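You operate a simulated robot arm through the tools that you are given. There is no shell and no other tool.

You are at the controls of a simulated robot arm. One attempt, no reset.

Task
Put things in order on the top of the folding table. At the end: the button jar stands where the yellow sponge stood; the red dusting brush is on the gold brass tray; the yellow sponge stands where the orange candle stood; the orange wooden block from the top of the folding table stands where the button jar stood; the orange candle from the top of the folding table stands where the red dusting brush stood; whatever was shut is shut again. Leave all else as you found it, and nothing knocked over.
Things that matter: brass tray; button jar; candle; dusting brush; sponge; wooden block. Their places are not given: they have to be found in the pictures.

The check looks at the end state, three seconds after you hand in, the way a careful person would. Anything else that was tipped, shoved, dropped, spilled or broken makes it a failure.

Robot
A 6-joint arm with a two-finger parallel gripper, fixed in place. Base frame: the origin is at the foot of the arm, x ahead of it, y to its left, z up; the work surface is at about z = 740. Readings come in mm, degrees, newtons and seconds.
With the tool pointing down near the work surface it reaches from about 280 to 740 mm from the base axis. Its first joint turns from -66.0 to 66.0 degrees. Payload 2.45 kg.
Tool frame: the origin (TCP) lies between the finger pads and is the grasp point; the fingertips stand 24 mm ahead of it; z points along the fingers, y is the line along which they close. The gripper opens to 68 mm. The fingers are 17 mm wide and 10 mm thick; the gripper's body (40 by 70 mm) begins 41 mm behind the TCP.
Orientation is that of the tool frame in the base frame, as a unit quaternion [x, y, z, w]. With the fingers straight down and closing along the base's y, the tool's x points along the base's -x, its y along +y and its z along -z.

Tools
- The arm moves only by the tool nudge_tool. Its argument "deltas" is a list of rows, each a list of 7 numbers: the turn, a rotation vector about the base's x, y, z in degrees, then the shift along the base's x, y, z in mm, then the gripper command, from -1 (fully open) to 1 (shut), values between in proportion. In form: [[ax, ay, az, x, y, z, hand], ...]. A call has 1 to 20 rows; each row shifts and turns the commanded pose from where the row before left it. A row lasts 0.2 s, in which the tool goes at most 50 mm and 8.6 degrees; a call with a longer step from one row to the next is refused whole, and so is a gripper value outside its range. A pose out of reach is approached as far as the arm can. The call stops where the force on the tool passes 40 N (or 10 N more than at its start, if that is more) or the arm is blocked; 0.2 s more then pass. Each finger travels about 108 mm/s and halts on what it meets, pressing with about 35 N; the grip force reading is that of the motor and also rises with nothing between the fingers. The clock runs only during rows and for 0.2 s after the last one: add rows that do not move to give the fingers time. The reply holds the time, the measured pose of the TCP, the force on the tool along the base axes, the opening and the grip force, in the units named above and with some noise, with the torque about the TCP (base axes, N m) and any sound that the robot's microphone picked up, and new pictures: "show" is both (left out), scene, wrist or none.
- Cameras (640 x 400 px; columns grow to the right, rows downward): "scene" is fixed at [153.4, 404.4, 1462.1]; the picture's right is [-0.86, -0.50, 0.00], its down [-0.30, 0.51, -0.81] and it looks along [0.40, -0.70, -0.59] (base axes); focal length 376 px, centre (320, 200). "wrist" rides on the gripper at [84, 11, -75] in the tool frame; the picture's right is [-0.13, 0.99, 0.00], its down [-0.60, -0.08, -0.79] and it looks along [-0.79, -0.10, 0.61] (tool axes); focal length 251 px, centre (320, 200).
- measure_at(camera, pixels): for up to 12 pixels [column, row] of the newest picture of that camera ("zoom" is the newest enlarged one), the place [x, y, z] in the base frame of the surface seen there, good to about 2 mm. The clock stands still meanwhile.
- inspect(camera, box): a new picture of the part [left, top, right, bottom] of that camera's present view, enlarged. The clock stands still meanwhile.
- sign_off(): hands the job in; it is judged then, once.

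Leave the gripper open and the arm clear of the work at the hand-in unless told otherwise.

The tools are called after "Emit:" as name(argument=value, ...) on one line, values as JSON. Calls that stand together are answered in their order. nudge_tool: Moves the arm, as the interface text tells. Its arguments: {"type":"object","properties":{"deltas":{"type":"array"},"show":{"type":"string","enum":["both","scene","wrist","none"]}},"required":["deltas"]} The other tools are called the same way: measure_at (camera, pixels) gives the place of the surface under pixels of a picture; inspect (camera, box) takes an enlarged picture of a part of a camera's view; sign_off () hands the job in.

At the start:

```text
time_s: 0.0
eef_pos: [457.2, -134.1, 1132.1]
tool_rot: [0.0, 1.0, 0.0, 0.001]
force: [0.6, 0.0, 0.8]
torque: [0.0, 0.0, 0.02]
width: 68.1
gripper_force: 0.3
```

scene: 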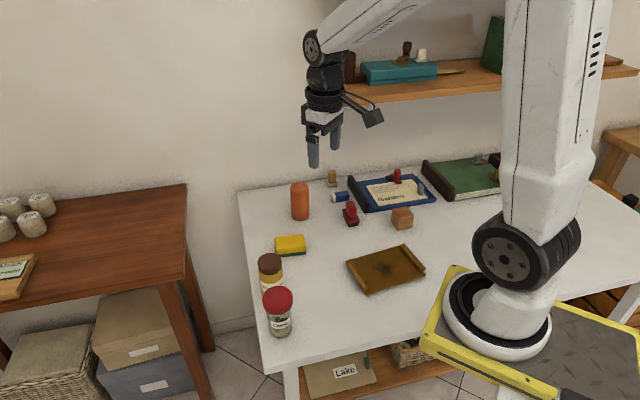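
wrist: 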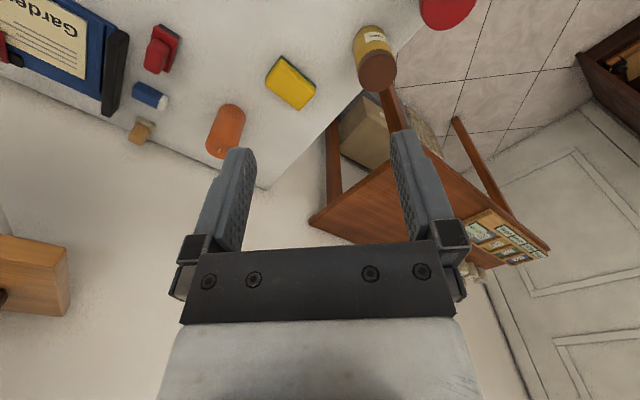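

I see a white folding table with an orange candle near (300,200), a yellow sponge (290,245), two jars (270,275) and (278,310), a brass tray (385,268), a wooden block (402,217), a red thing (351,214) and another red thing (396,177). I'll enlarge parts of the scene to identify each one.

Emit:
inspect(camera="scene", box=[230, 150, 390, 250])

Emit:
inspect(camera="scene", box=[230, 240, 390, 340])

Emit:
inspect(camera="scene", box=[330, 140, 530, 265])

Emit:
inspect(camera="scene", box=[330, 220, 530, 345])

```text
4.00 times, centred on (310, 200) of scene
```

zoom: 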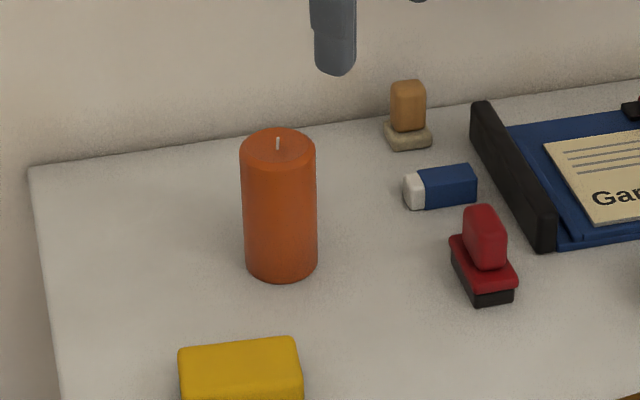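

```text
4.00 times, centred on (310, 290) of scene
```

zoom: 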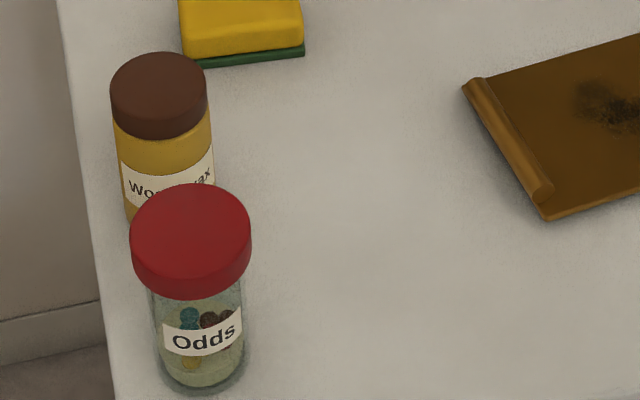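

```text
3.20 times, centred on (430, 202) of scene
```

zoom: 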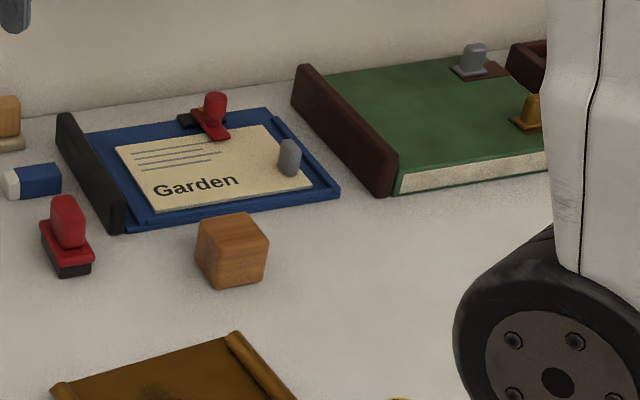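

```text
3.20 times, centred on (430, 282) of scene
```

zoom: 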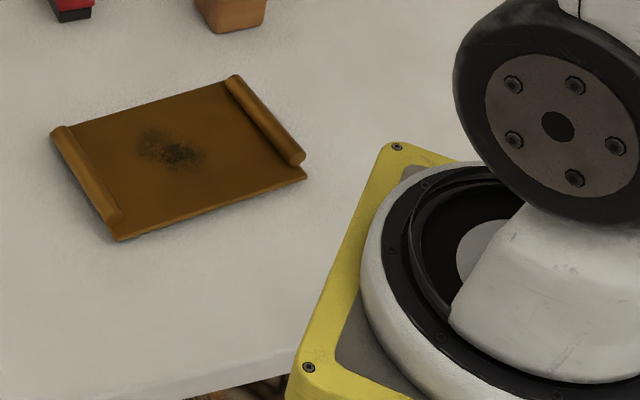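

The "Odds" jar with the red lid seems to hold buttons; the other is wax. Two red objects could be the brush, so I'll enlarge them both more, along with the rest of the room, to rule out confusions.

Emit:
inspect(camera="scene", box=[330, 195, 378, 225])

Emit:
inspect(camera="scene", box=[372, 160, 436, 200])

Emit:
inspect(camera="scene", box=[246, 280, 310, 340])

Emit:
inspect(camera="scene", box=[340, 20, 500, 120])

Emit:
inspect(camera="wrist", box=[0, 0, 240, 150])

Emit:
inspect(camera="wrist", box=[240, 0, 480, 150])

```text
13.33 times, centred on (354, 210) of scene
```

zoom: 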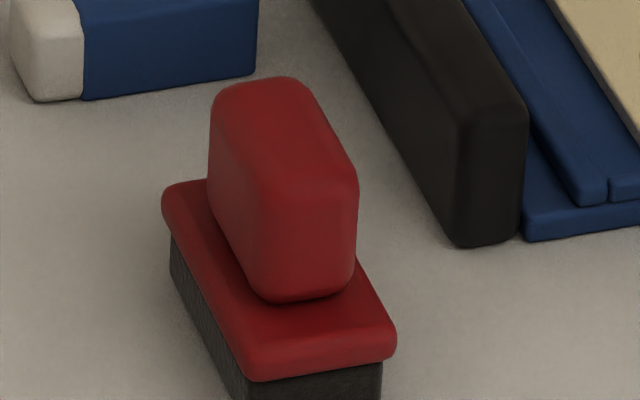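

```text
10.00 times, centred on (404, 180) of scene
```

zoom: 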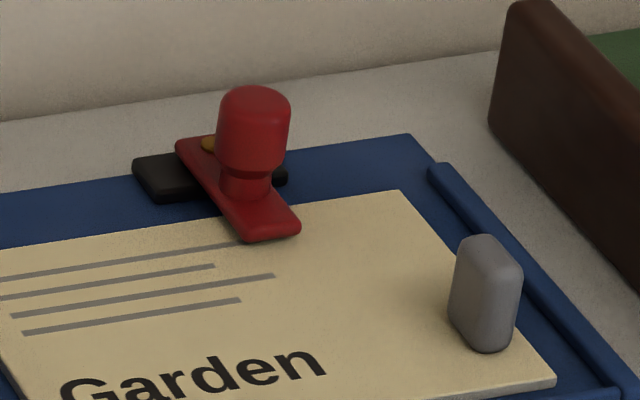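

```text
6.67 times, centred on (278, 310) of scene
```

zoom: 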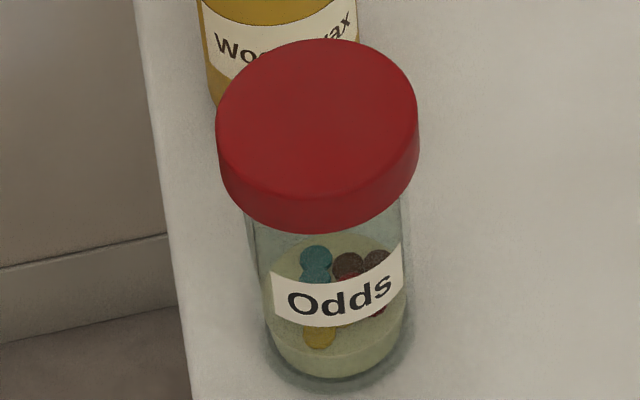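

```text
4.00 times, centred on (420, 70) of scene
```

zoom: 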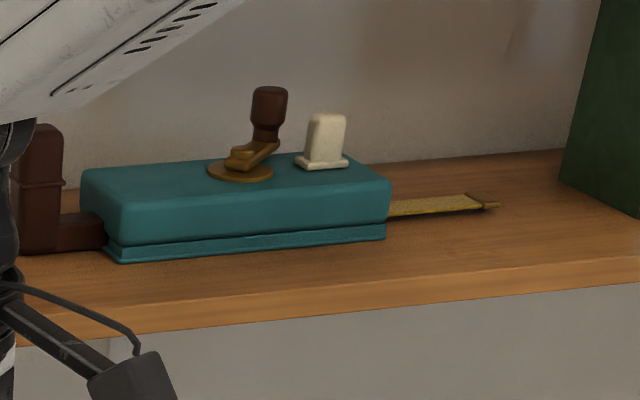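

```text
2.67 times, centred on (120, 75) of wrist
```

zoom: 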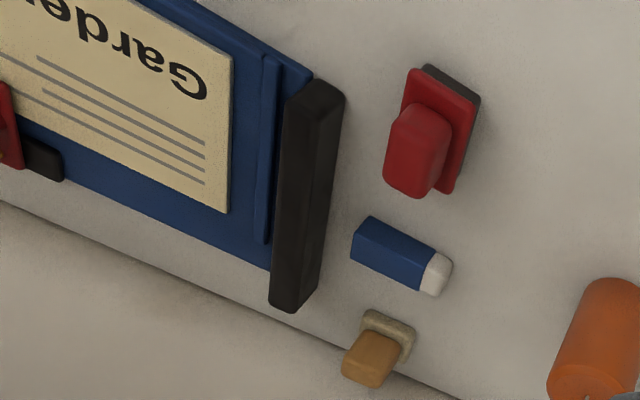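

```text
2.67 times, centred on (360, 75) of wrist
```

zoom: 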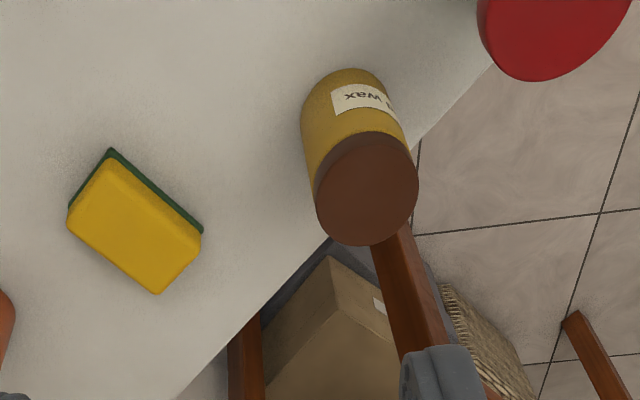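

The red object at (351,214) is a brush with dark bristles, while the one on the clipboard at (396,177) is a clip or stapler. The jar labelled "Odds" holds the buttons. I'll measure the key surfaces.

Emit:
measure_at(camera="scene", pixels=[[299.5, 185], [300, 205], [300, 219], [290, 240], [269, 261], [277, 297], [277, 289], [278, 304], [402, 211], [403, 222], [350, 205], [352, 217]])

Emit:
measure_at(camera="scene", pixels=[[348, 262], [403, 246], [425, 274], [366, 293], [385, 268], [320, 250], [245, 195], [285, 355], [330, 183], [343, 197], [370, 205], [356, 185]])

Emit:
inspect(camera="scene", box=[266, 172, 330, 232])

```text
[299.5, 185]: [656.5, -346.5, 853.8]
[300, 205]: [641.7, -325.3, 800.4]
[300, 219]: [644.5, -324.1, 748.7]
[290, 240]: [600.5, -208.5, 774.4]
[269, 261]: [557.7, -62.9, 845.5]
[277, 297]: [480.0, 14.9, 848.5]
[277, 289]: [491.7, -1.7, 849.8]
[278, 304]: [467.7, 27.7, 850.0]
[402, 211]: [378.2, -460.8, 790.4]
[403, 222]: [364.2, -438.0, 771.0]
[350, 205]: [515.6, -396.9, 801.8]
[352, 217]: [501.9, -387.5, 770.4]
```

```text
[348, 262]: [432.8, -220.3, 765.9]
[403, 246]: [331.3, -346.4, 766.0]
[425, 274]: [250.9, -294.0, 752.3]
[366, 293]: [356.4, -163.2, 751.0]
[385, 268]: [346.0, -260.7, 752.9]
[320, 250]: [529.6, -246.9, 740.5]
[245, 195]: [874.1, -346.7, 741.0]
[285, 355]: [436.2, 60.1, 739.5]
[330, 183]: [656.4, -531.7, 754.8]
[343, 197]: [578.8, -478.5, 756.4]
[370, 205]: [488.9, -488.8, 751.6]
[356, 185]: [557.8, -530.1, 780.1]
```

```text
6.67 times, centred on (298, 202) of scene
```

zoom: 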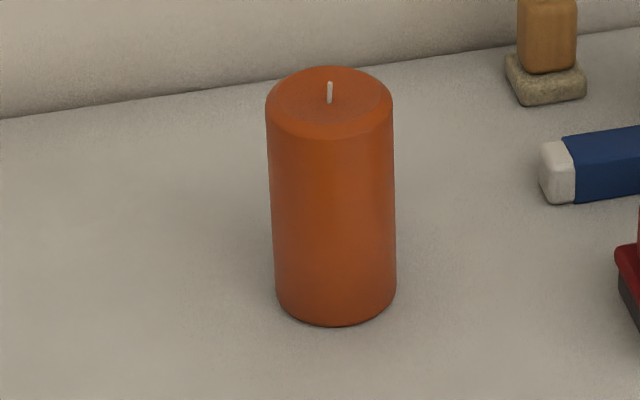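

Now I'll enlarge the brush and sample points on its handle and base.

Emit:
inspect(camera="scene", box=[330, 198, 378, 228])

```text
13.33 times, centred on (354, 213) of scene
```

zoom: 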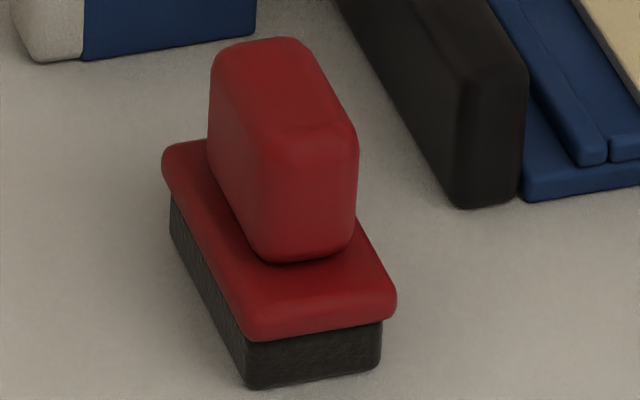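

Emit:
measure_at(camera="zoom", pixels=[[232, 55], [300, 50], [275, 120], [340, 115], [285, 85], [225, 120], [250, 180], [310, 200], [175, 155], [255, 310], [385, 300], [300, 285]])

Emit:
measure_at(camera="zoom", pixels=[[180, 215], [248, 380], [375, 362], [310, 375], [215, 300], [460, 205], [520, 195], [85, 60], [250, 40], [265, 255], [345, 240], [212, 150]])

```text
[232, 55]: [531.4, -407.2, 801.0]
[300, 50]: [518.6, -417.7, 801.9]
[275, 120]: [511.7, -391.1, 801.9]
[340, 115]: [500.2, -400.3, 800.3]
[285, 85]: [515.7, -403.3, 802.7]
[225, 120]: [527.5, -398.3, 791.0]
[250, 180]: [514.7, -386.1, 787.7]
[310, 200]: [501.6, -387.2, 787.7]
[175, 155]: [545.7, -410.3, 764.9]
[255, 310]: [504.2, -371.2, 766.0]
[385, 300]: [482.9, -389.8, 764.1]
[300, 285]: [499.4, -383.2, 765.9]
```

```text
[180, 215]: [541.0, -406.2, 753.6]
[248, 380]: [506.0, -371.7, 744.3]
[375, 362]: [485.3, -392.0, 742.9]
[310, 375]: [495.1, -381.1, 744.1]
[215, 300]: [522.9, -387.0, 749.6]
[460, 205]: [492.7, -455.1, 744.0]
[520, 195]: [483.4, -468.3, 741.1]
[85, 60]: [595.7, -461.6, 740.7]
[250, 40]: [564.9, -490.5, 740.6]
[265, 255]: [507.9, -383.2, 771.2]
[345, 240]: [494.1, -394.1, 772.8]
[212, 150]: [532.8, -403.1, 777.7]
```

The brush's long axis lies at about −43° in base x-y, its centre is near (516, −403), and the handle is about 20 mm wide with its top at z≈802. Next I'll measure the sponge and the tray in enlargement.

Emit:
inspect(camera="scene", box=[266, 225, 314, 261])

```text
11.11 times, centred on (290, 243) of scene
```

zoom: 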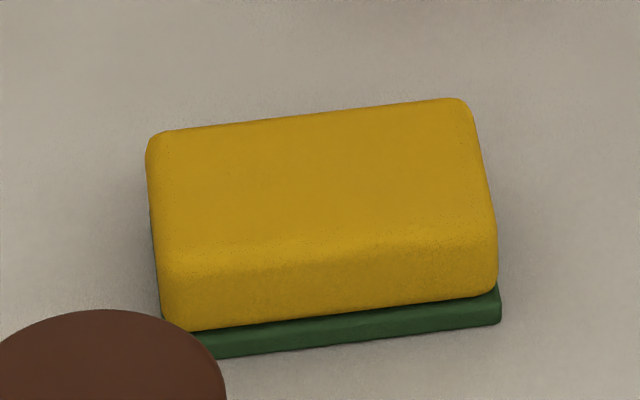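

Emit:
measure_at(camera="zoom", pixels=[[160, 140], [460, 105], [485, 235], [170, 265], [320, 180], [172, 325], [490, 292], [330, 290], [230, 353], [497, 320], [152, 230], [330, 335]])

Emit:
inspect(camera="scene", box=[338, 238, 434, 298])

```text
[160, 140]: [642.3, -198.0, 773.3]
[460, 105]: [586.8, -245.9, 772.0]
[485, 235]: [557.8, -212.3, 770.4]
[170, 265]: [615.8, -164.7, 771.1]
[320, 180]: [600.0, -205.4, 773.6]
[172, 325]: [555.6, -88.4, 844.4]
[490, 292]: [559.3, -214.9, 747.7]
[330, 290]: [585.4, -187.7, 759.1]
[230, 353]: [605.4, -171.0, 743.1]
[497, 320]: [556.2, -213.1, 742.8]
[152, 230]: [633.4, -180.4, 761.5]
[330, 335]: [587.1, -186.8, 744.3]
```

```text
6.67 times, centred on (386, 268) of scene
```

zoom: 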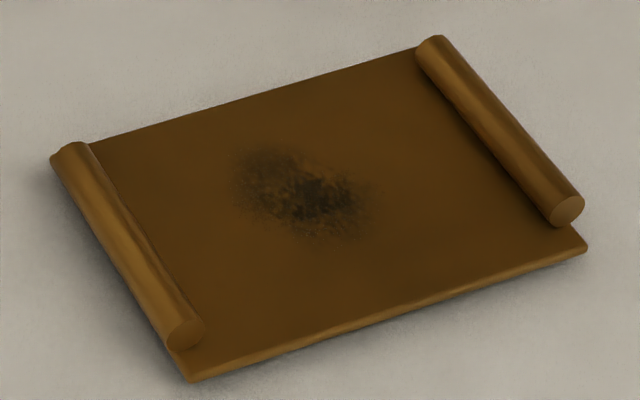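

The sponge centre is about (600.7, −205.2), roughly 78×46×34 mm, with its long axis at about 41°. Now the tray points in the newest zoom.

Emit:
measure_at(camera="zoom", pixels=[[100, 150], [410, 55], [570, 230], [200, 370], [320, 215], [250, 120], [390, 300], [130, 200], [440, 100], [545, 210], [190, 335], [580, 255]])

Emit:
inspect(camera="scene", box=[380, 200, 428, 236])

```text
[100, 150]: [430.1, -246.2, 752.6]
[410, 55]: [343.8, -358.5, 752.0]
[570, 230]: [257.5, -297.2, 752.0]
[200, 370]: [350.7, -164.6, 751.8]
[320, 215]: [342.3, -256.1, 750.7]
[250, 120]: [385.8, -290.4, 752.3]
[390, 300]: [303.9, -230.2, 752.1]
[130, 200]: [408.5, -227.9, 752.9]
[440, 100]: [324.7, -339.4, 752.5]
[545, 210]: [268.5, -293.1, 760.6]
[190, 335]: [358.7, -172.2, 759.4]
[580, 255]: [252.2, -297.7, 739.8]
```

```text
11.11 times, centred on (404, 218) of scene
```

zoom: 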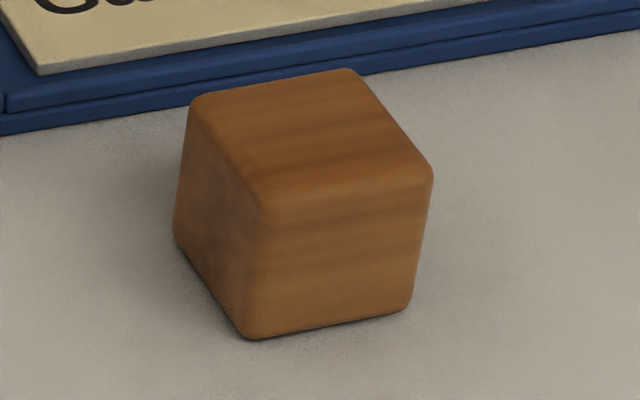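

The tray floor is at z≈752.3 and its centre near (346, −264). Next I'll sample the wooden block, which sits close to the blue clipboard.

Emit:
measure_at(camera="zoom", pixels=[[200, 105], [345, 78], [425, 168], [262, 205], [310, 140], [255, 330], [405, 305], [180, 235], [330, 270], [220, 220], [150, 120], [300, 92]])

Emit:
inspect(camera="scene", box=[380, 186, 444, 226])

```text
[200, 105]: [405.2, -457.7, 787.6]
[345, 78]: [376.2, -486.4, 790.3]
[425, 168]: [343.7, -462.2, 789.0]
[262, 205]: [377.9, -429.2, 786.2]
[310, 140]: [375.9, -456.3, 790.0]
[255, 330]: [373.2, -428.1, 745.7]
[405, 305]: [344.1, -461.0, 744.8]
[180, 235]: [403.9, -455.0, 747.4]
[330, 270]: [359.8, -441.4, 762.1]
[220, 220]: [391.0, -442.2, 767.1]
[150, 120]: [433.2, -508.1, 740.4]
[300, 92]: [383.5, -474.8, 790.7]
```

```text
10.00 times, centred on (412, 206) of scene
```

zoom: 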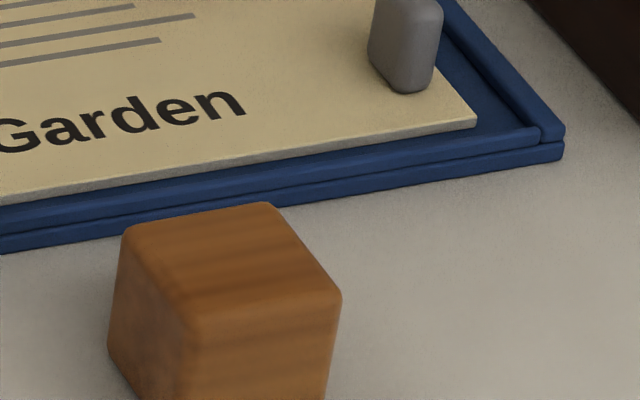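

The block is about 46–50 mm across, 50 mm tall, at yaw about 45°, centred near (376, −459). I'll measure the clipboard edge next to it, and the button jar.

Emit:
measure_at(camera="zoom", pixels=[[20, 248], [100, 236], [300, 205], [450, 182], [555, 160], [405, 40], [400, 10]])

Emit:
inspect(camera="scene", box=[246, 282, 310, 342])

```text
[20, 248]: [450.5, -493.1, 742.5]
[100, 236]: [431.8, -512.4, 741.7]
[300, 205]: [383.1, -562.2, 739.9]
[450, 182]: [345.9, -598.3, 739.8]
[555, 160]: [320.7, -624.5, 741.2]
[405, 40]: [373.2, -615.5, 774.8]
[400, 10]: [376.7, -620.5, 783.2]
```

```text
6.67 times, centred on (278, 312) of scene
```

zoom: 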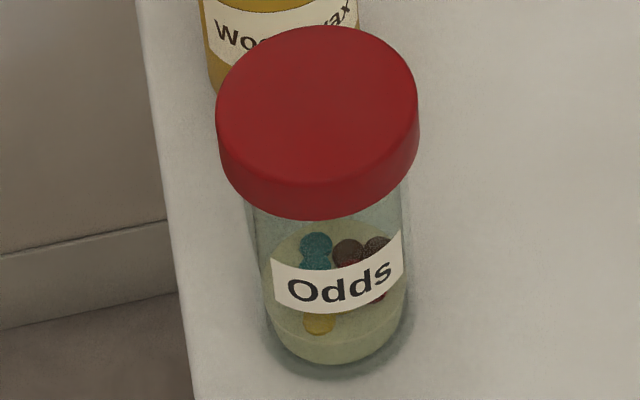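

Now the lid and body of the jar.

Emit:
measure_at(camera="zoom", pixels=[[222, 108], [413, 100], [315, 30], [318, 178], [318, 100], [318, 212], [335, 285], [335, 358], [250, 230], [405, 215], [150, 60], [190, 330]])

```text
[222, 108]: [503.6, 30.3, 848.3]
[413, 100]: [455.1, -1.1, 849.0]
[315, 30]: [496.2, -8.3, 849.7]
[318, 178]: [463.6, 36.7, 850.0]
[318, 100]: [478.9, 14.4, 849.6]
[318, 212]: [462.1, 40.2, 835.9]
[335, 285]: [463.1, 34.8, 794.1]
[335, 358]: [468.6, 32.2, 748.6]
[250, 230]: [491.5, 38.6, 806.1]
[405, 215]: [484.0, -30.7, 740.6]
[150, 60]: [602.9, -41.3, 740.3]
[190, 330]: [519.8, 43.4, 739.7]
```

The lid is about 60 mm wide, centred at (479.6, 14.4), top at z≈850. Before moving I'll measure the shelf edge and other high obstacles.

Emit:
measure_at(camera="scene", pixels=[[380, 98], [450, 92], [550, 84], [420, 70], [490, 45], [345, 70], [240, 120], [425, 165], [447, 175], [479, 160], [497, 175], [396, 175]])

```text
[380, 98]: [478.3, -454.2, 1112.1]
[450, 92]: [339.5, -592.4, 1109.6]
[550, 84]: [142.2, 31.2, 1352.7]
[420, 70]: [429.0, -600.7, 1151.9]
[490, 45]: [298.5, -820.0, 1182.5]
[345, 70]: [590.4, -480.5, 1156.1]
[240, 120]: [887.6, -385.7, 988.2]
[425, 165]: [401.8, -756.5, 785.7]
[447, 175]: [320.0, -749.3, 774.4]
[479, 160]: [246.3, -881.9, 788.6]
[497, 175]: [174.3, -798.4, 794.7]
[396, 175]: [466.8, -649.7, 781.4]
```

The shelf's front edge runs at z≈1110 nearly above the brush, so I must approach from the front and low. I'll move to a spot in front of the brush at (400, −290, 920) with the hand turned −44° and look with the wrist camera.

Emit:
nudge_tool(deltas=[[0, 0, -7.33, -9.53, -25.98, -35.35, -1], [0, 0, -7.33, -9.53, -25.98, -35.35, -1], [0, 0, -7.33, -9.53, -25.98, -35.35, -1], [0, 0, -7.33, -9.53, -25.98, -35.35, -1], [0, 0, -7.33, -9.53, -25.98, -35.35, -1], [0, 0, -7.33, -9.53, -25.98, -35.35, -0.35], [0, 0, 0, 0, 0, 0, -0.35]], show="both")

```text
time_s: 1.6
eef_pos: [401.1, -289.4, 919.9]
tool_rot: [0.375, 0.927, 0.0, 0.002]
force: [0.1, 0.3, -0.1]
torque: [-0.02, 0.02, -0.02]
width: 45.9
gripper_force: 0.1
```

scene: 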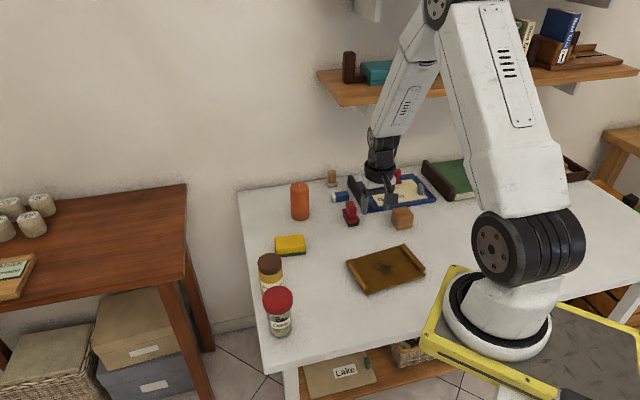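
wrist: 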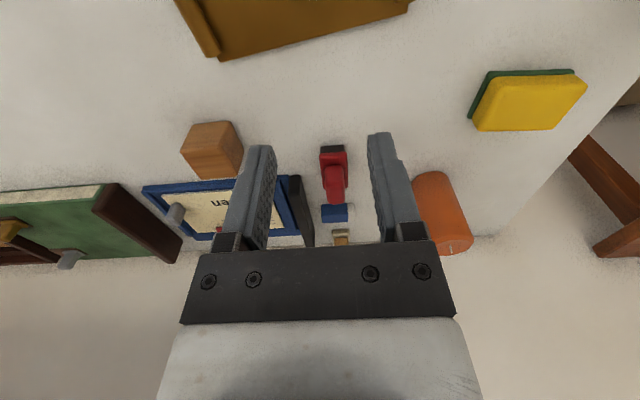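

Now the whole shelf is visible. I'll measure its end corners and underside, and zoom the wrist view on the brush.

Emit:
inspect(camera="scene", box=[300, 40, 460, 140])

Emit:
inspect(camera="wrist", box=[280, 130, 400, 250])

Emit:
measure_at(camera="scene", pixels=[[340, 104], [340, 98], [319, 72], [330, 93], [366, 100], [450, 93], [348, 75]])

```text
4.00 times, centred on (380, 90) of scene
```

zoom: 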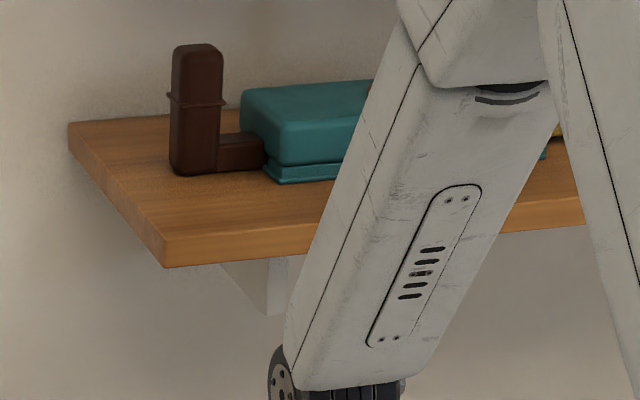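

```text
3.33 times, centred on (340, 190) of wrist
```

zoom: 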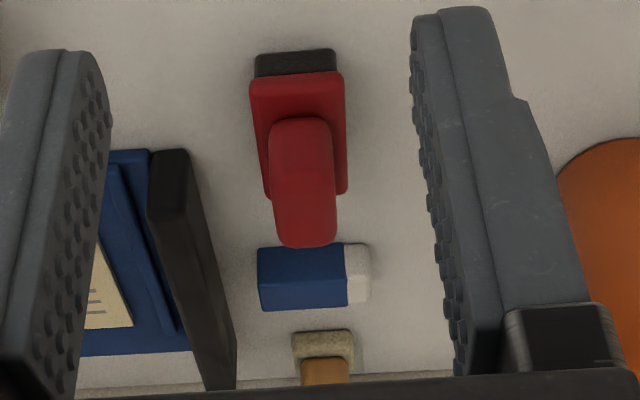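

```text
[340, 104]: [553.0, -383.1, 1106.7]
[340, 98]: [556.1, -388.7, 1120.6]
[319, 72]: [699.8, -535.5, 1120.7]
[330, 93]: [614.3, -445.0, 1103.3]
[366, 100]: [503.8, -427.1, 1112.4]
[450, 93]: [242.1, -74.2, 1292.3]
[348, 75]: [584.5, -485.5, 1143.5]
```

The shelf ends at about (553, −383) with its underside at z≈1103. In the wrist zoom the brush lies between the fingers' line, and I'll measure its plate and handle from this second viewpoint.

Emit:
measure_at(camera="zoom", pixels=[[258, 62], [332, 54], [256, 95], [340, 85], [270, 190], [343, 185], [275, 130], [326, 126], [280, 230], [334, 225], [300, 170], [308, 240]])

```text
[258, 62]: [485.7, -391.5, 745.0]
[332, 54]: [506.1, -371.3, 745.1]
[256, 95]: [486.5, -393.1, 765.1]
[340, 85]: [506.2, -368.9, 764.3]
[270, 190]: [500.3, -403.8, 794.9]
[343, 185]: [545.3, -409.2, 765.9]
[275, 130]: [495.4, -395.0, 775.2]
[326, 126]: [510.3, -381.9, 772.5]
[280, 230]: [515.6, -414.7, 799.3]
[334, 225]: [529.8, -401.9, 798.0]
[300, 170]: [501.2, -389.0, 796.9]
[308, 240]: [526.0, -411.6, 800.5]
```

The brush axis is at −45°, its centre (516.7, −402.4). To judge clearance under the shelf, I'll measure the height of the wrist joint and the forearm in the current scene picture.

Emit:
measure_at(camera="scene", pixels=[[381, 185], [381, 165], [383, 148], [382, 132], [376, 125], [400, 115], [410, 90], [420, 60], [425, 35], [371, 135]])

Emit:
inspect(camera="scene", box=[340, 100, 436, 220])

```text
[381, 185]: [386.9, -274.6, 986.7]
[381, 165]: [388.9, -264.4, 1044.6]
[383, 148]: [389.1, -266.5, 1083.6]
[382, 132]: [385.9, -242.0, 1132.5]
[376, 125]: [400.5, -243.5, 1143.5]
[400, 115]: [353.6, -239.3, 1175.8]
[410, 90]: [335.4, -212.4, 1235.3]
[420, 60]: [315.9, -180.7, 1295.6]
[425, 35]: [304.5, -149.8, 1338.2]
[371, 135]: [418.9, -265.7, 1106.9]
```

```text
3.33 times, centred on (388, 160) of scene
```

zoom: 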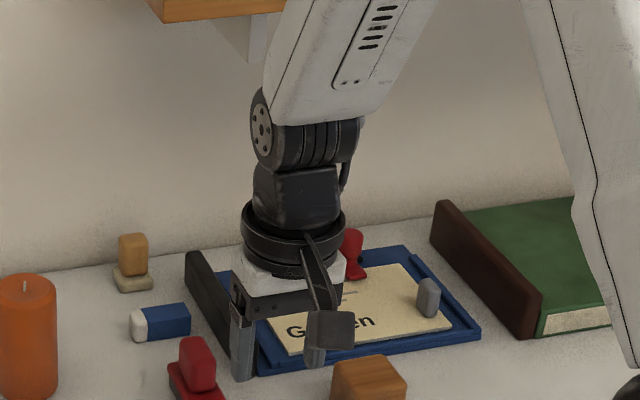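

The wrist joint rides about 205 mm above the TCP, so at TCP z≈797 it stays under the shelf (top ≈1045 against 1103). I'll go down in front of the brush to (467.3, −352.9, 797) and then slide straight in along its axis with the fingers straddling the handle.

Emit:
nudge_tool(deltas=[[0, 0, -0.95, 16.5, -15.9, -30.7, -0.35], [0, 0, 0, 16.5, -15.9, -30.7, -0.35], [0, 0, 0, 16.5, -15.9, -30.7, -0.35], [0, 0, 0, 16.7, -15.8, -30.8, -0.35], [0, 0, 0, 0, 0, 0, -0.35]], show="both")

```text
time_s: 2.8
eef_pos: [464.3, -352.5, 794.6]
tool_rot: [0.382, 0.924, 0.001, 0.002]
force: [-0.2, 0.1, 0.2]
torque: [-0.01, 0.01, -0.02]
width: 45.8
gripper_force: 0.0
```

scene: 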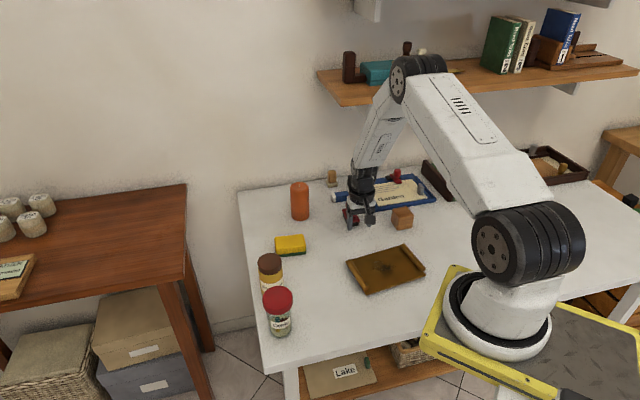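
wrist: 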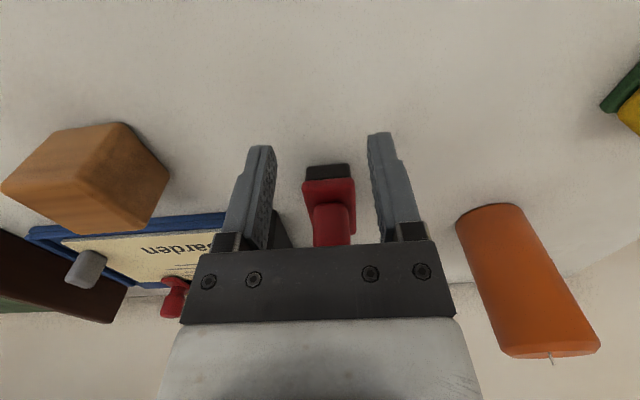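

The measured pose is (464.3, −352.5, 794.6), about 2 mm off the command. I'll hold still one row to see how it settles.

Emit:
nudge_tool(deltas=[[0, 0, 0, 0, 0, 0, -0.35], [0, 0, 0, 0, 0, 0, -0.35]], show="wrist")

Emit:
inspect(camera="wrist", box=[220, 120, 420, 260])

```text
time_s: 3.4
eef_pos: [465.0, -352.4, 794.9]
tool_rot: [0.383, 0.924, 0.0, 0.002]
force: [0.2, 0.3, -0.1]
torque: [0.05, 0.01, -0.02]
width: 46.0
gripper_force: 0.0
```

wrist: 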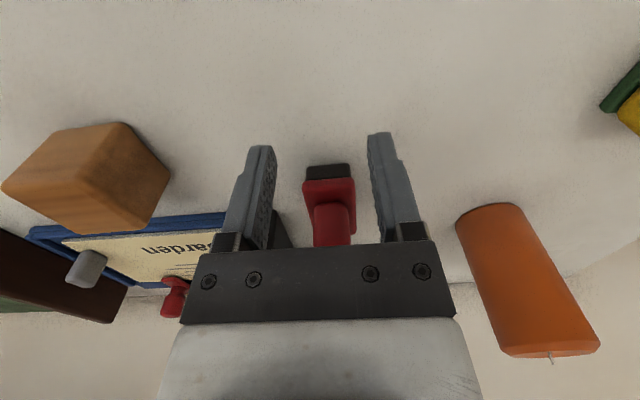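

```text
2.86 times, centred on (320, 190) of wrist
```

zoom: 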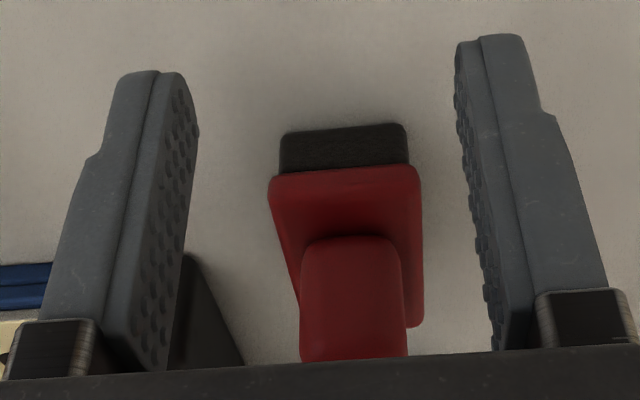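

It settles at (465.0, −352.4, 794.9). The handle is centred between the fingers, so I'll slide forward 72 mm along the brush axis and raise slightly to keep the tips above the plate (z 766).

Emit:
nudge_tool(deltas=[[0, 0, 0, 17.3, -16.7, 1.5, -0.35], [0, 0, 0, 17.3, -16.7, 1.5, -0.35], [0, 0, 0, 17.2, -16.6, 0, -0.35], [0, 0, 0, 0, 0, 0, -0.35], [0, 0, 0, 0, 0, 0, -0.35]], show="both")

Emit:
inspect(camera="scene", box=[310, 160, 406, 230])

```text
time_s: 4.6
eef_pos: [516.8, -404.9, 799.8]
tool_rot: [0.383, 0.924, -0.001, 0.002]
force: [0.3, 0.0, -0.7]
torque: [0.01, 0.01, -0.01]
width: 45.8
gripper_force: 0.1
```

scene: 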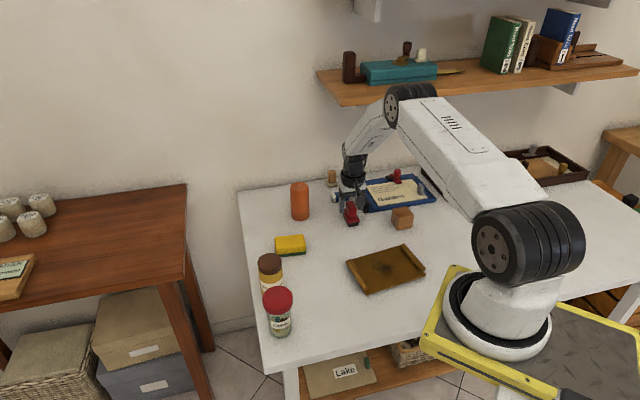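
wrist: 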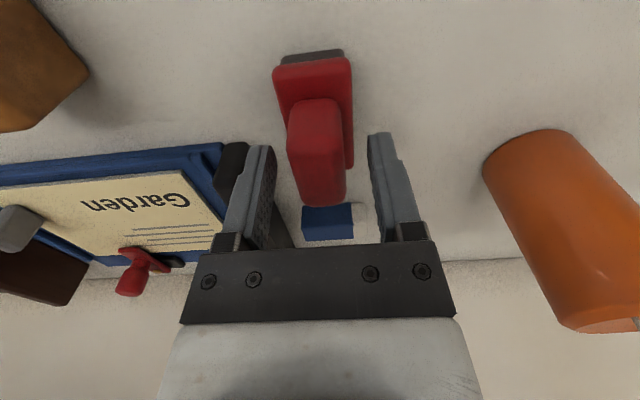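

```text
5.71 times, centred on (358, 195) of scene
```

zoom: 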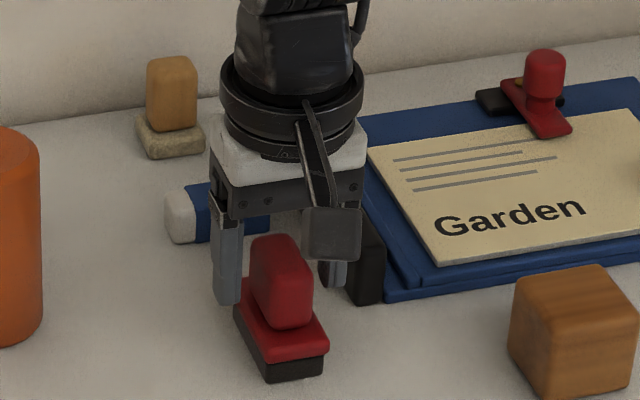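

The measured TCP is at (516.8, −404.9, 799.8), and the handle centre line needs about +1.8 mm along the closing direction. I'll correct that, lower 5 mm, and close on the handle.

Emit:
nudge_tool(deltas=[[0, 0, 0, 0.8, 1.8, -5, -0.35], [0, 0, 0, 0, 0, 0, -0.35], [0, 0, 0, 0, 0, 0, 0.0], [0, 0, 0, 0, 0, 0, 0.5], [0, 0, 0, 0, 0, 0, 1], [0, 0, 0, 0, 0, 0, 1]], show="both")

```text
time_s: 6.0
eef_pos: [517.1, -402.9, 794.7]
tool_rot: [0.382, 0.924, 0.0, 0.001]
force: [-0.1, 0.1, -0.1]
torque: [-0.01, 0.0, 0.0]
width: 23.1
gripper_force: 35.3
```

scene: 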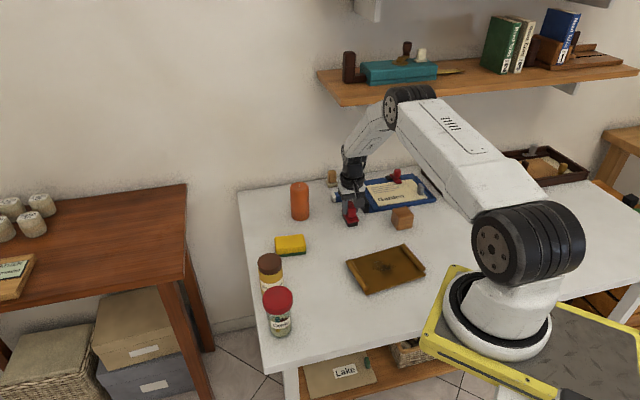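
wrist: 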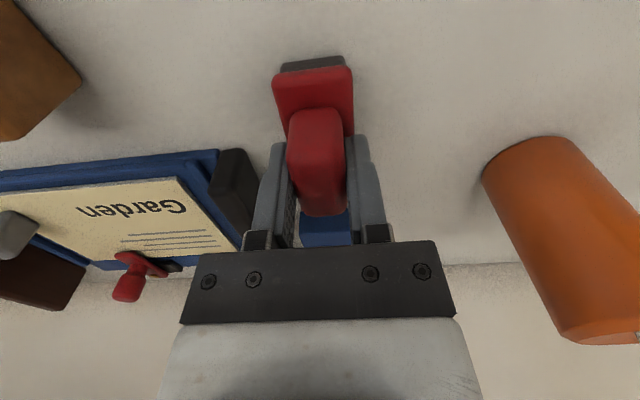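

The grip holds at 23.1 mm width with 35 N. I'll lift only 20 mm while still under the shelf edge, then retreat toward the tray, rising gently.

Emit:
nudge_tool(deltas=[[0, 0, 0, 0, 0, 10, 1], [0, 0, 0, 0, 0, 10, 1], [0, 0, 0, -28.5, 23.2, 5, 1], [0, 0, 0, -28.5, 23.2, 5, 1], [0, 0, 0, -28.5, 23.2, 5, 1], [0, 0, 0, -28.5, 23.2, 5, 1], [0, 0, 0, -28.5, 23.2, 5, 1], [0, 0, 0, -28.5, 23.2, 5, 1], [0, 0, 0, 0, 0, 0, 1]], show="both")

```text
time_s: 8.0
eef_pos: [348.8, -260.1, 843.9]
tool_rot: [0.382, 0.924, -0.001, 0.002]
force: [0.9, 0.1, -0.2]
torque: [-0.01, -0.02, 0.0]
width: 23.5
gripper_force: 35.1
```

scene: 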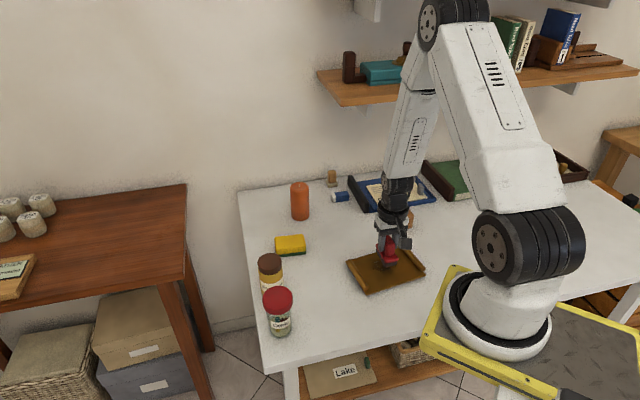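
wrist: 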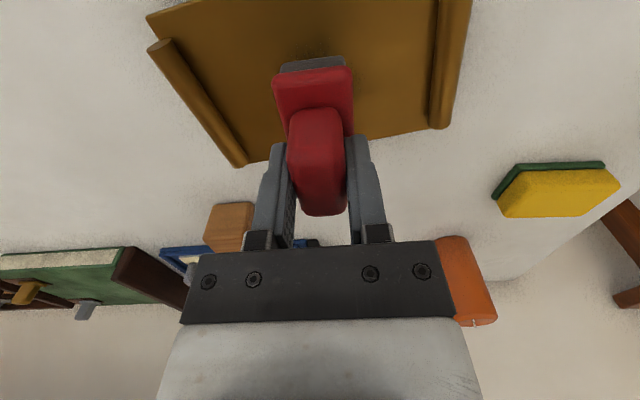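

The brush hangs over the tray. Its bottom is 54.7 mm below the TCP, so on the tray floor (752.3) the TCP should be about 807. I'll lower to 808.5 and look.

Emit:
nudge_tool(deltas=[[0, 0, 0, -1.4, -1.9, -12, 1], [0, 0, 0, -1.4, -2.0, -12, 1], [0, 0, 0, 0, 0, -8, 1], [0, 0, 0, 0, 0, -3.4, 1], [0, 0, 0, 0, 0, 0, 1]], show="both")

Emit:
inspect(camera="scene", box=[338, 220, 434, 300])

```text
time_s: 9.2
eef_pos: [344.4, -265.9, 808.9]
tool_rot: [0.383, 0.924, -0.001, 0.002]
force: [-0.6, 0.3, -1.2]
torque: [0.02, 0.01, 0.02]
width: 23.3
gripper_force: 34.7
```

scene: 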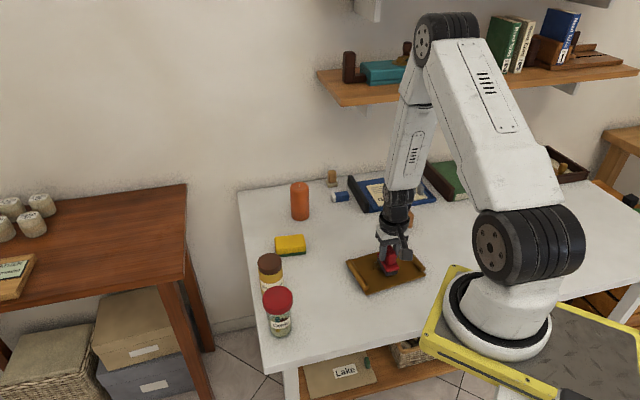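
wrist: 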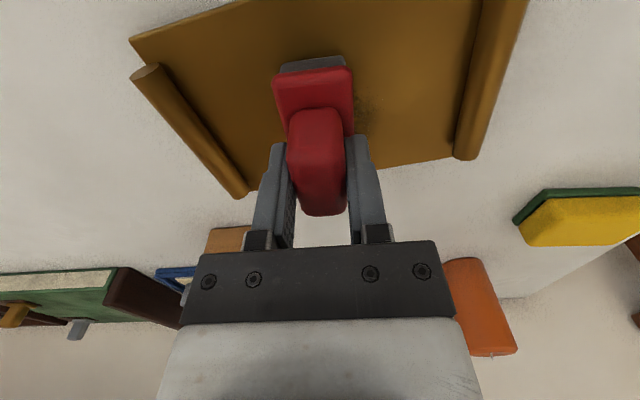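

```text
5.00 times, centred on (386, 260) of scene
```

zoom: 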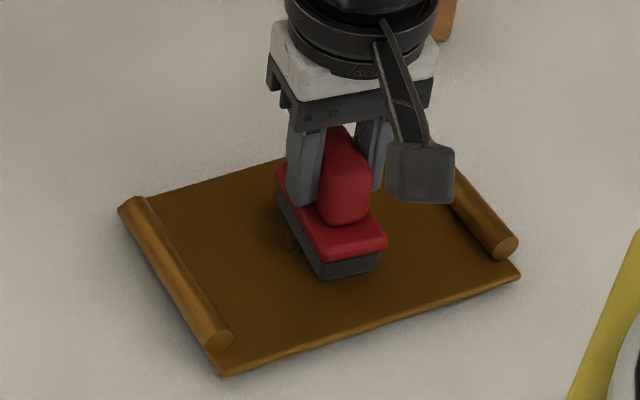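

The brush is just over the tray floor between the rims. I'll lower in 1 mm steps until a contact force shows.

Emit:
nudge_tool(deltas=[[0, 0, 0, 0, 0, -1, 1], [0, 0, 0, 0, 0, 0, 1]], show="none")

```text
time_s: 9.8
eef_pos: [344.2, -265.3, 807.9]
tool_rot: [0.383, 0.924, 0.0, 0.0]
force: [-0.4, -0.2, -0.2]
torque: [0.0, -0.02, 0.01]
width: 23.3
gripper_force: 34.8
```

No contact yet at 807.9, so I'll lower another 1.5 mm.

Emit:
nudge_tool(deltas=[[0, 0, 0, 0, 0, -1, 1], [0, 0, 0, 0, 0, -0.5, 1], [0, 0, 0, 0, 0, 0, 1]], show="none")

```text
time_s: 10.6
eef_pos: [345.1, -266.0, 806.5]
tool_rot: [0.383, 0.924, -0.001, 0.001]
force: [-1.4, 0.6, 9.3]
torque: [0.07, 0.07, -0.02]
width: 23.2
gripper_force: 34.8
```

A contact force of 9.3 N shows the brush is on the tray. I'll open to about 46 mm and rise clear.

Emit:
nudge_tool(deltas=[[0, 0, 0, 0, 0, 0.5, 0.2], [0, 0, 0, 0, 0, 0, -0.2], [0, 0, 0, 0, 0, 0, -0.35], [0, 0, 0, 0, 0, 15, -0.35], [0, 0, 0, 0, 0, 30, -0.35], [0, 0, 0, 0, 0, 40, -1], [0, 0, 0, 0, 0, 0, -1]], show="both")

Emit:
inspect(camera="scene", box=[338, 220, 434, 300])

```text
time_s: 12.2
eef_pos: [345.4, -264.4, 890.6]
tool_rot: [0.383, 0.924, 0.0, 0.001]
force: [0.3, -0.5, 0.6]
torque: [-0.03, 0.02, 0.0]
width: 68.0
gripper_force: 0.0
```

scene: 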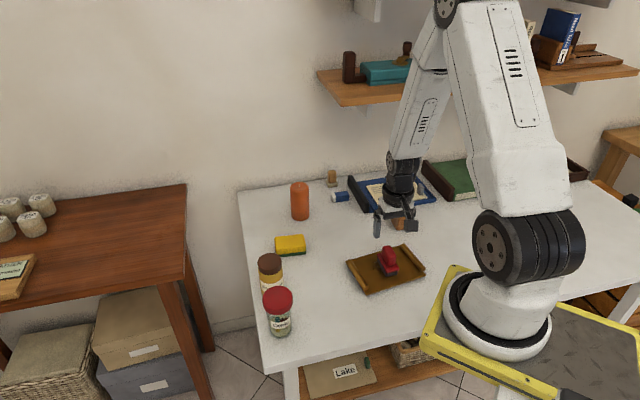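
wrist: 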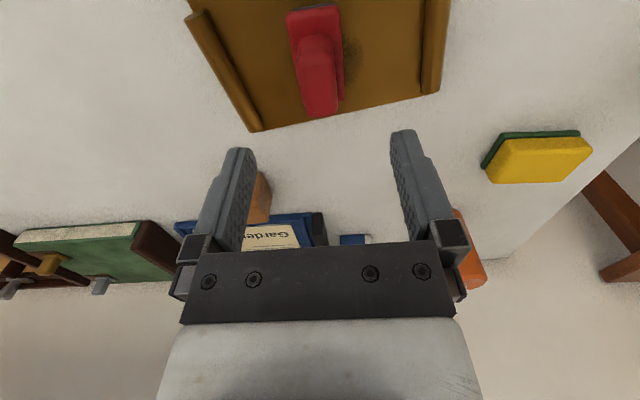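

```text
5.00 times, centred on (386, 260) of scene
```

zoom: 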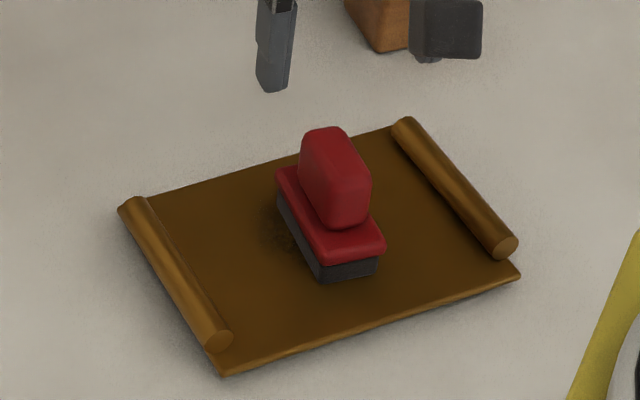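

The brush now stands upright on the tray. Next is the candle at about (657, −347), near the reach limit. I'll pre-position at (586, −310, 900), yawed to face the candle and tilted 15° outward so the wrist stays back from the shelf.

Emit:
nudge_tool(deltas=[[0, 0, 8.5, 40.1, -7.55, 1.6, -1], [0, 0, 8.5, 40.1, -7.55, 1.6, -1], [0, 0, 0.2, 40.1, -7.55, 1.6, -1], [-3.5, -6.64, 0, 40.1, -7.55, 1.6, -1], [-3.5, -6.64, 0, 40.1, -7.55, 1.6, -1], [0, 0, 0, 40.1, -7.55, 1.6, -1], [0, 0, 0, 0, 0, 0, -1], [0, 0, 0, 0, 0, 0, -1]], show="both")

Emit:
inspect(camera="scene", box=[266, 130, 426, 230])

```text
time_s: 14.0
eef_pos: [583.5, -310.4, 900.5]
tool_rot: [0.238, 0.962, -0.033, 0.129]
force: [-0.3, -0.3, -0.5]
torque: [-0.02, 0.0, 0.01]
width: 68.2
gripper_force: 0.1
```

scene: 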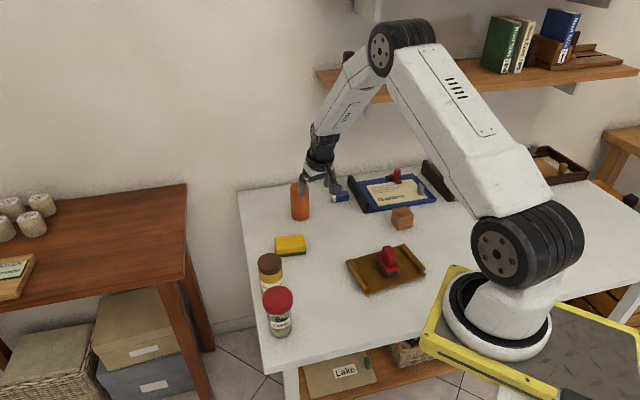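
wrist: 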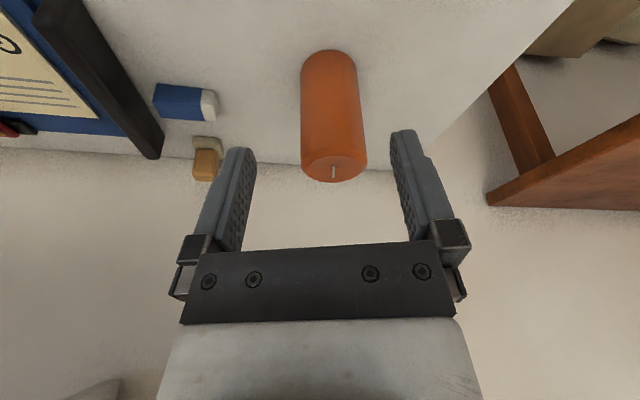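

```text
4.00 times, centred on (346, 180) of scene
```

zoom: 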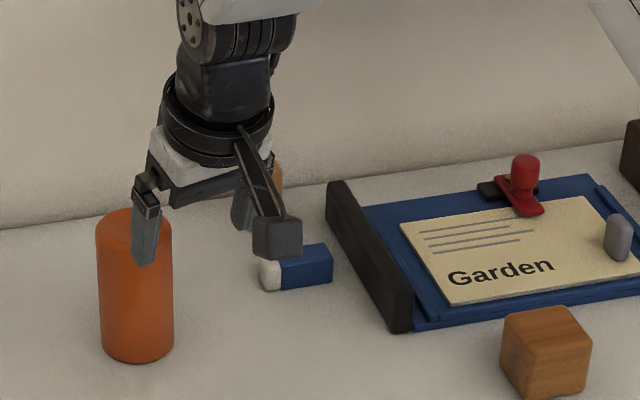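

The tilt is 15.4° toward −28°, as intended. I'll measure the candle from the wrist view: top rim, wick and side.

Emit:
inspect(camera="wrist", box=[270, 40, 400, 190])

```text
2.67 times, centred on (335, 115) of wrist
```

zoom: 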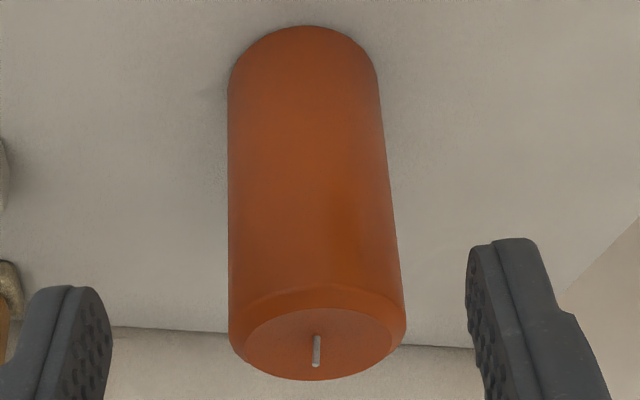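

Emit:
measure_at(camera="zoom", pixels=[[316, 338], [315, 364], [318, 312], [250, 340], [388, 332], [318, 376], [233, 200], [310, 200], [385, 200], [305, 28], [305, 60], [280, 345]])

```text
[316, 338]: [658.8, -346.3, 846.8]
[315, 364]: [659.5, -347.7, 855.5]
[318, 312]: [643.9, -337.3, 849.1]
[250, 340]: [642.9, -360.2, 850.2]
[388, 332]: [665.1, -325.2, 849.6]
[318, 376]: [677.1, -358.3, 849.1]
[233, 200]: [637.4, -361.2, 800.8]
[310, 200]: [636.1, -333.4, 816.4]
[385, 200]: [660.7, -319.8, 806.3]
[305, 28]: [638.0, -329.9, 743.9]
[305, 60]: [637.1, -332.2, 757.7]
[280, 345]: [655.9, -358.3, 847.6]
```

The candle axis is about (658.5, −346.7), with the wick top at z≈856. I'll move over it at z≈900 and check that the arm reaches.

Emit:
nudge_tool(deltas=[[0, 0, 0, 37.5, -18.15, 0, -1], [0, 0, 0, 37.5, -18.15, 0, -1], [0, 0, 0, 0, 0, 0, -1], [0, 0, 0, 0, 0, 0, -1]], show="both")

Emit:
inspect(camera="scene", box=[250, 100, 410, 230])

```text
time_s: 15.0
eef_pos: [658.9, -347.3, 900.3]
tool_rot: [0.238, 0.962, -0.033, 0.129]
force: [0.0, -0.1, -0.1]
torque: [-0.02, -0.01, 0.02]
width: 68.0
gripper_force: 0.1
```

scene: 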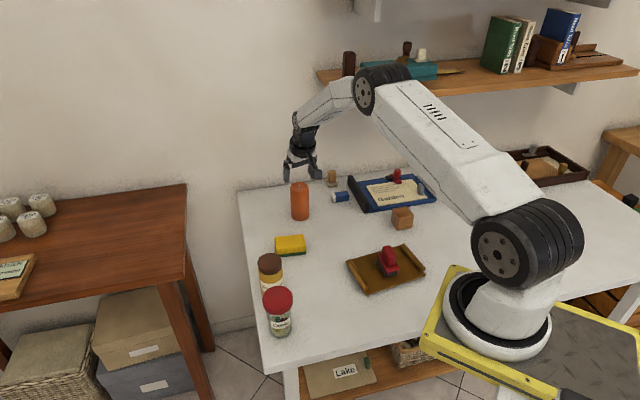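
wrist: 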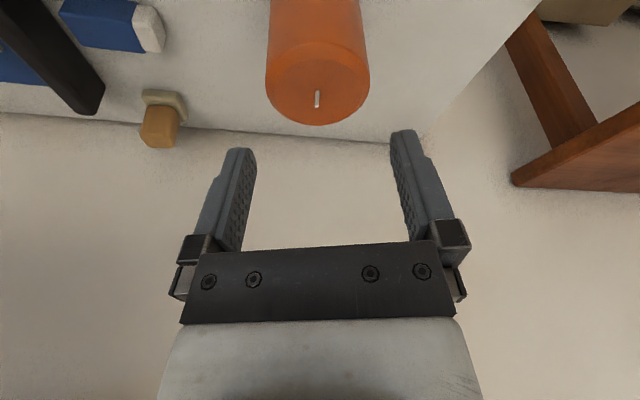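

```text
3.08 times, centred on (330, 165) of scene
```

zoom: 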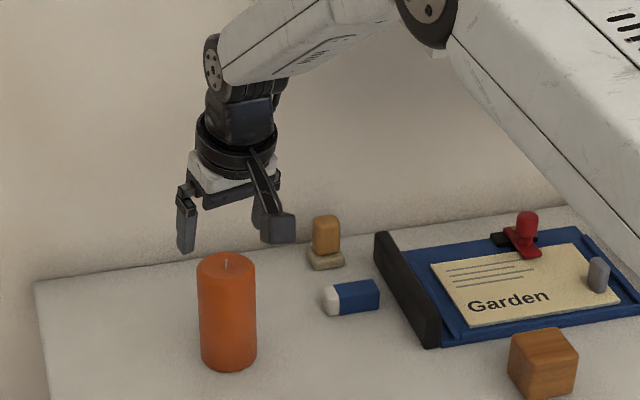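

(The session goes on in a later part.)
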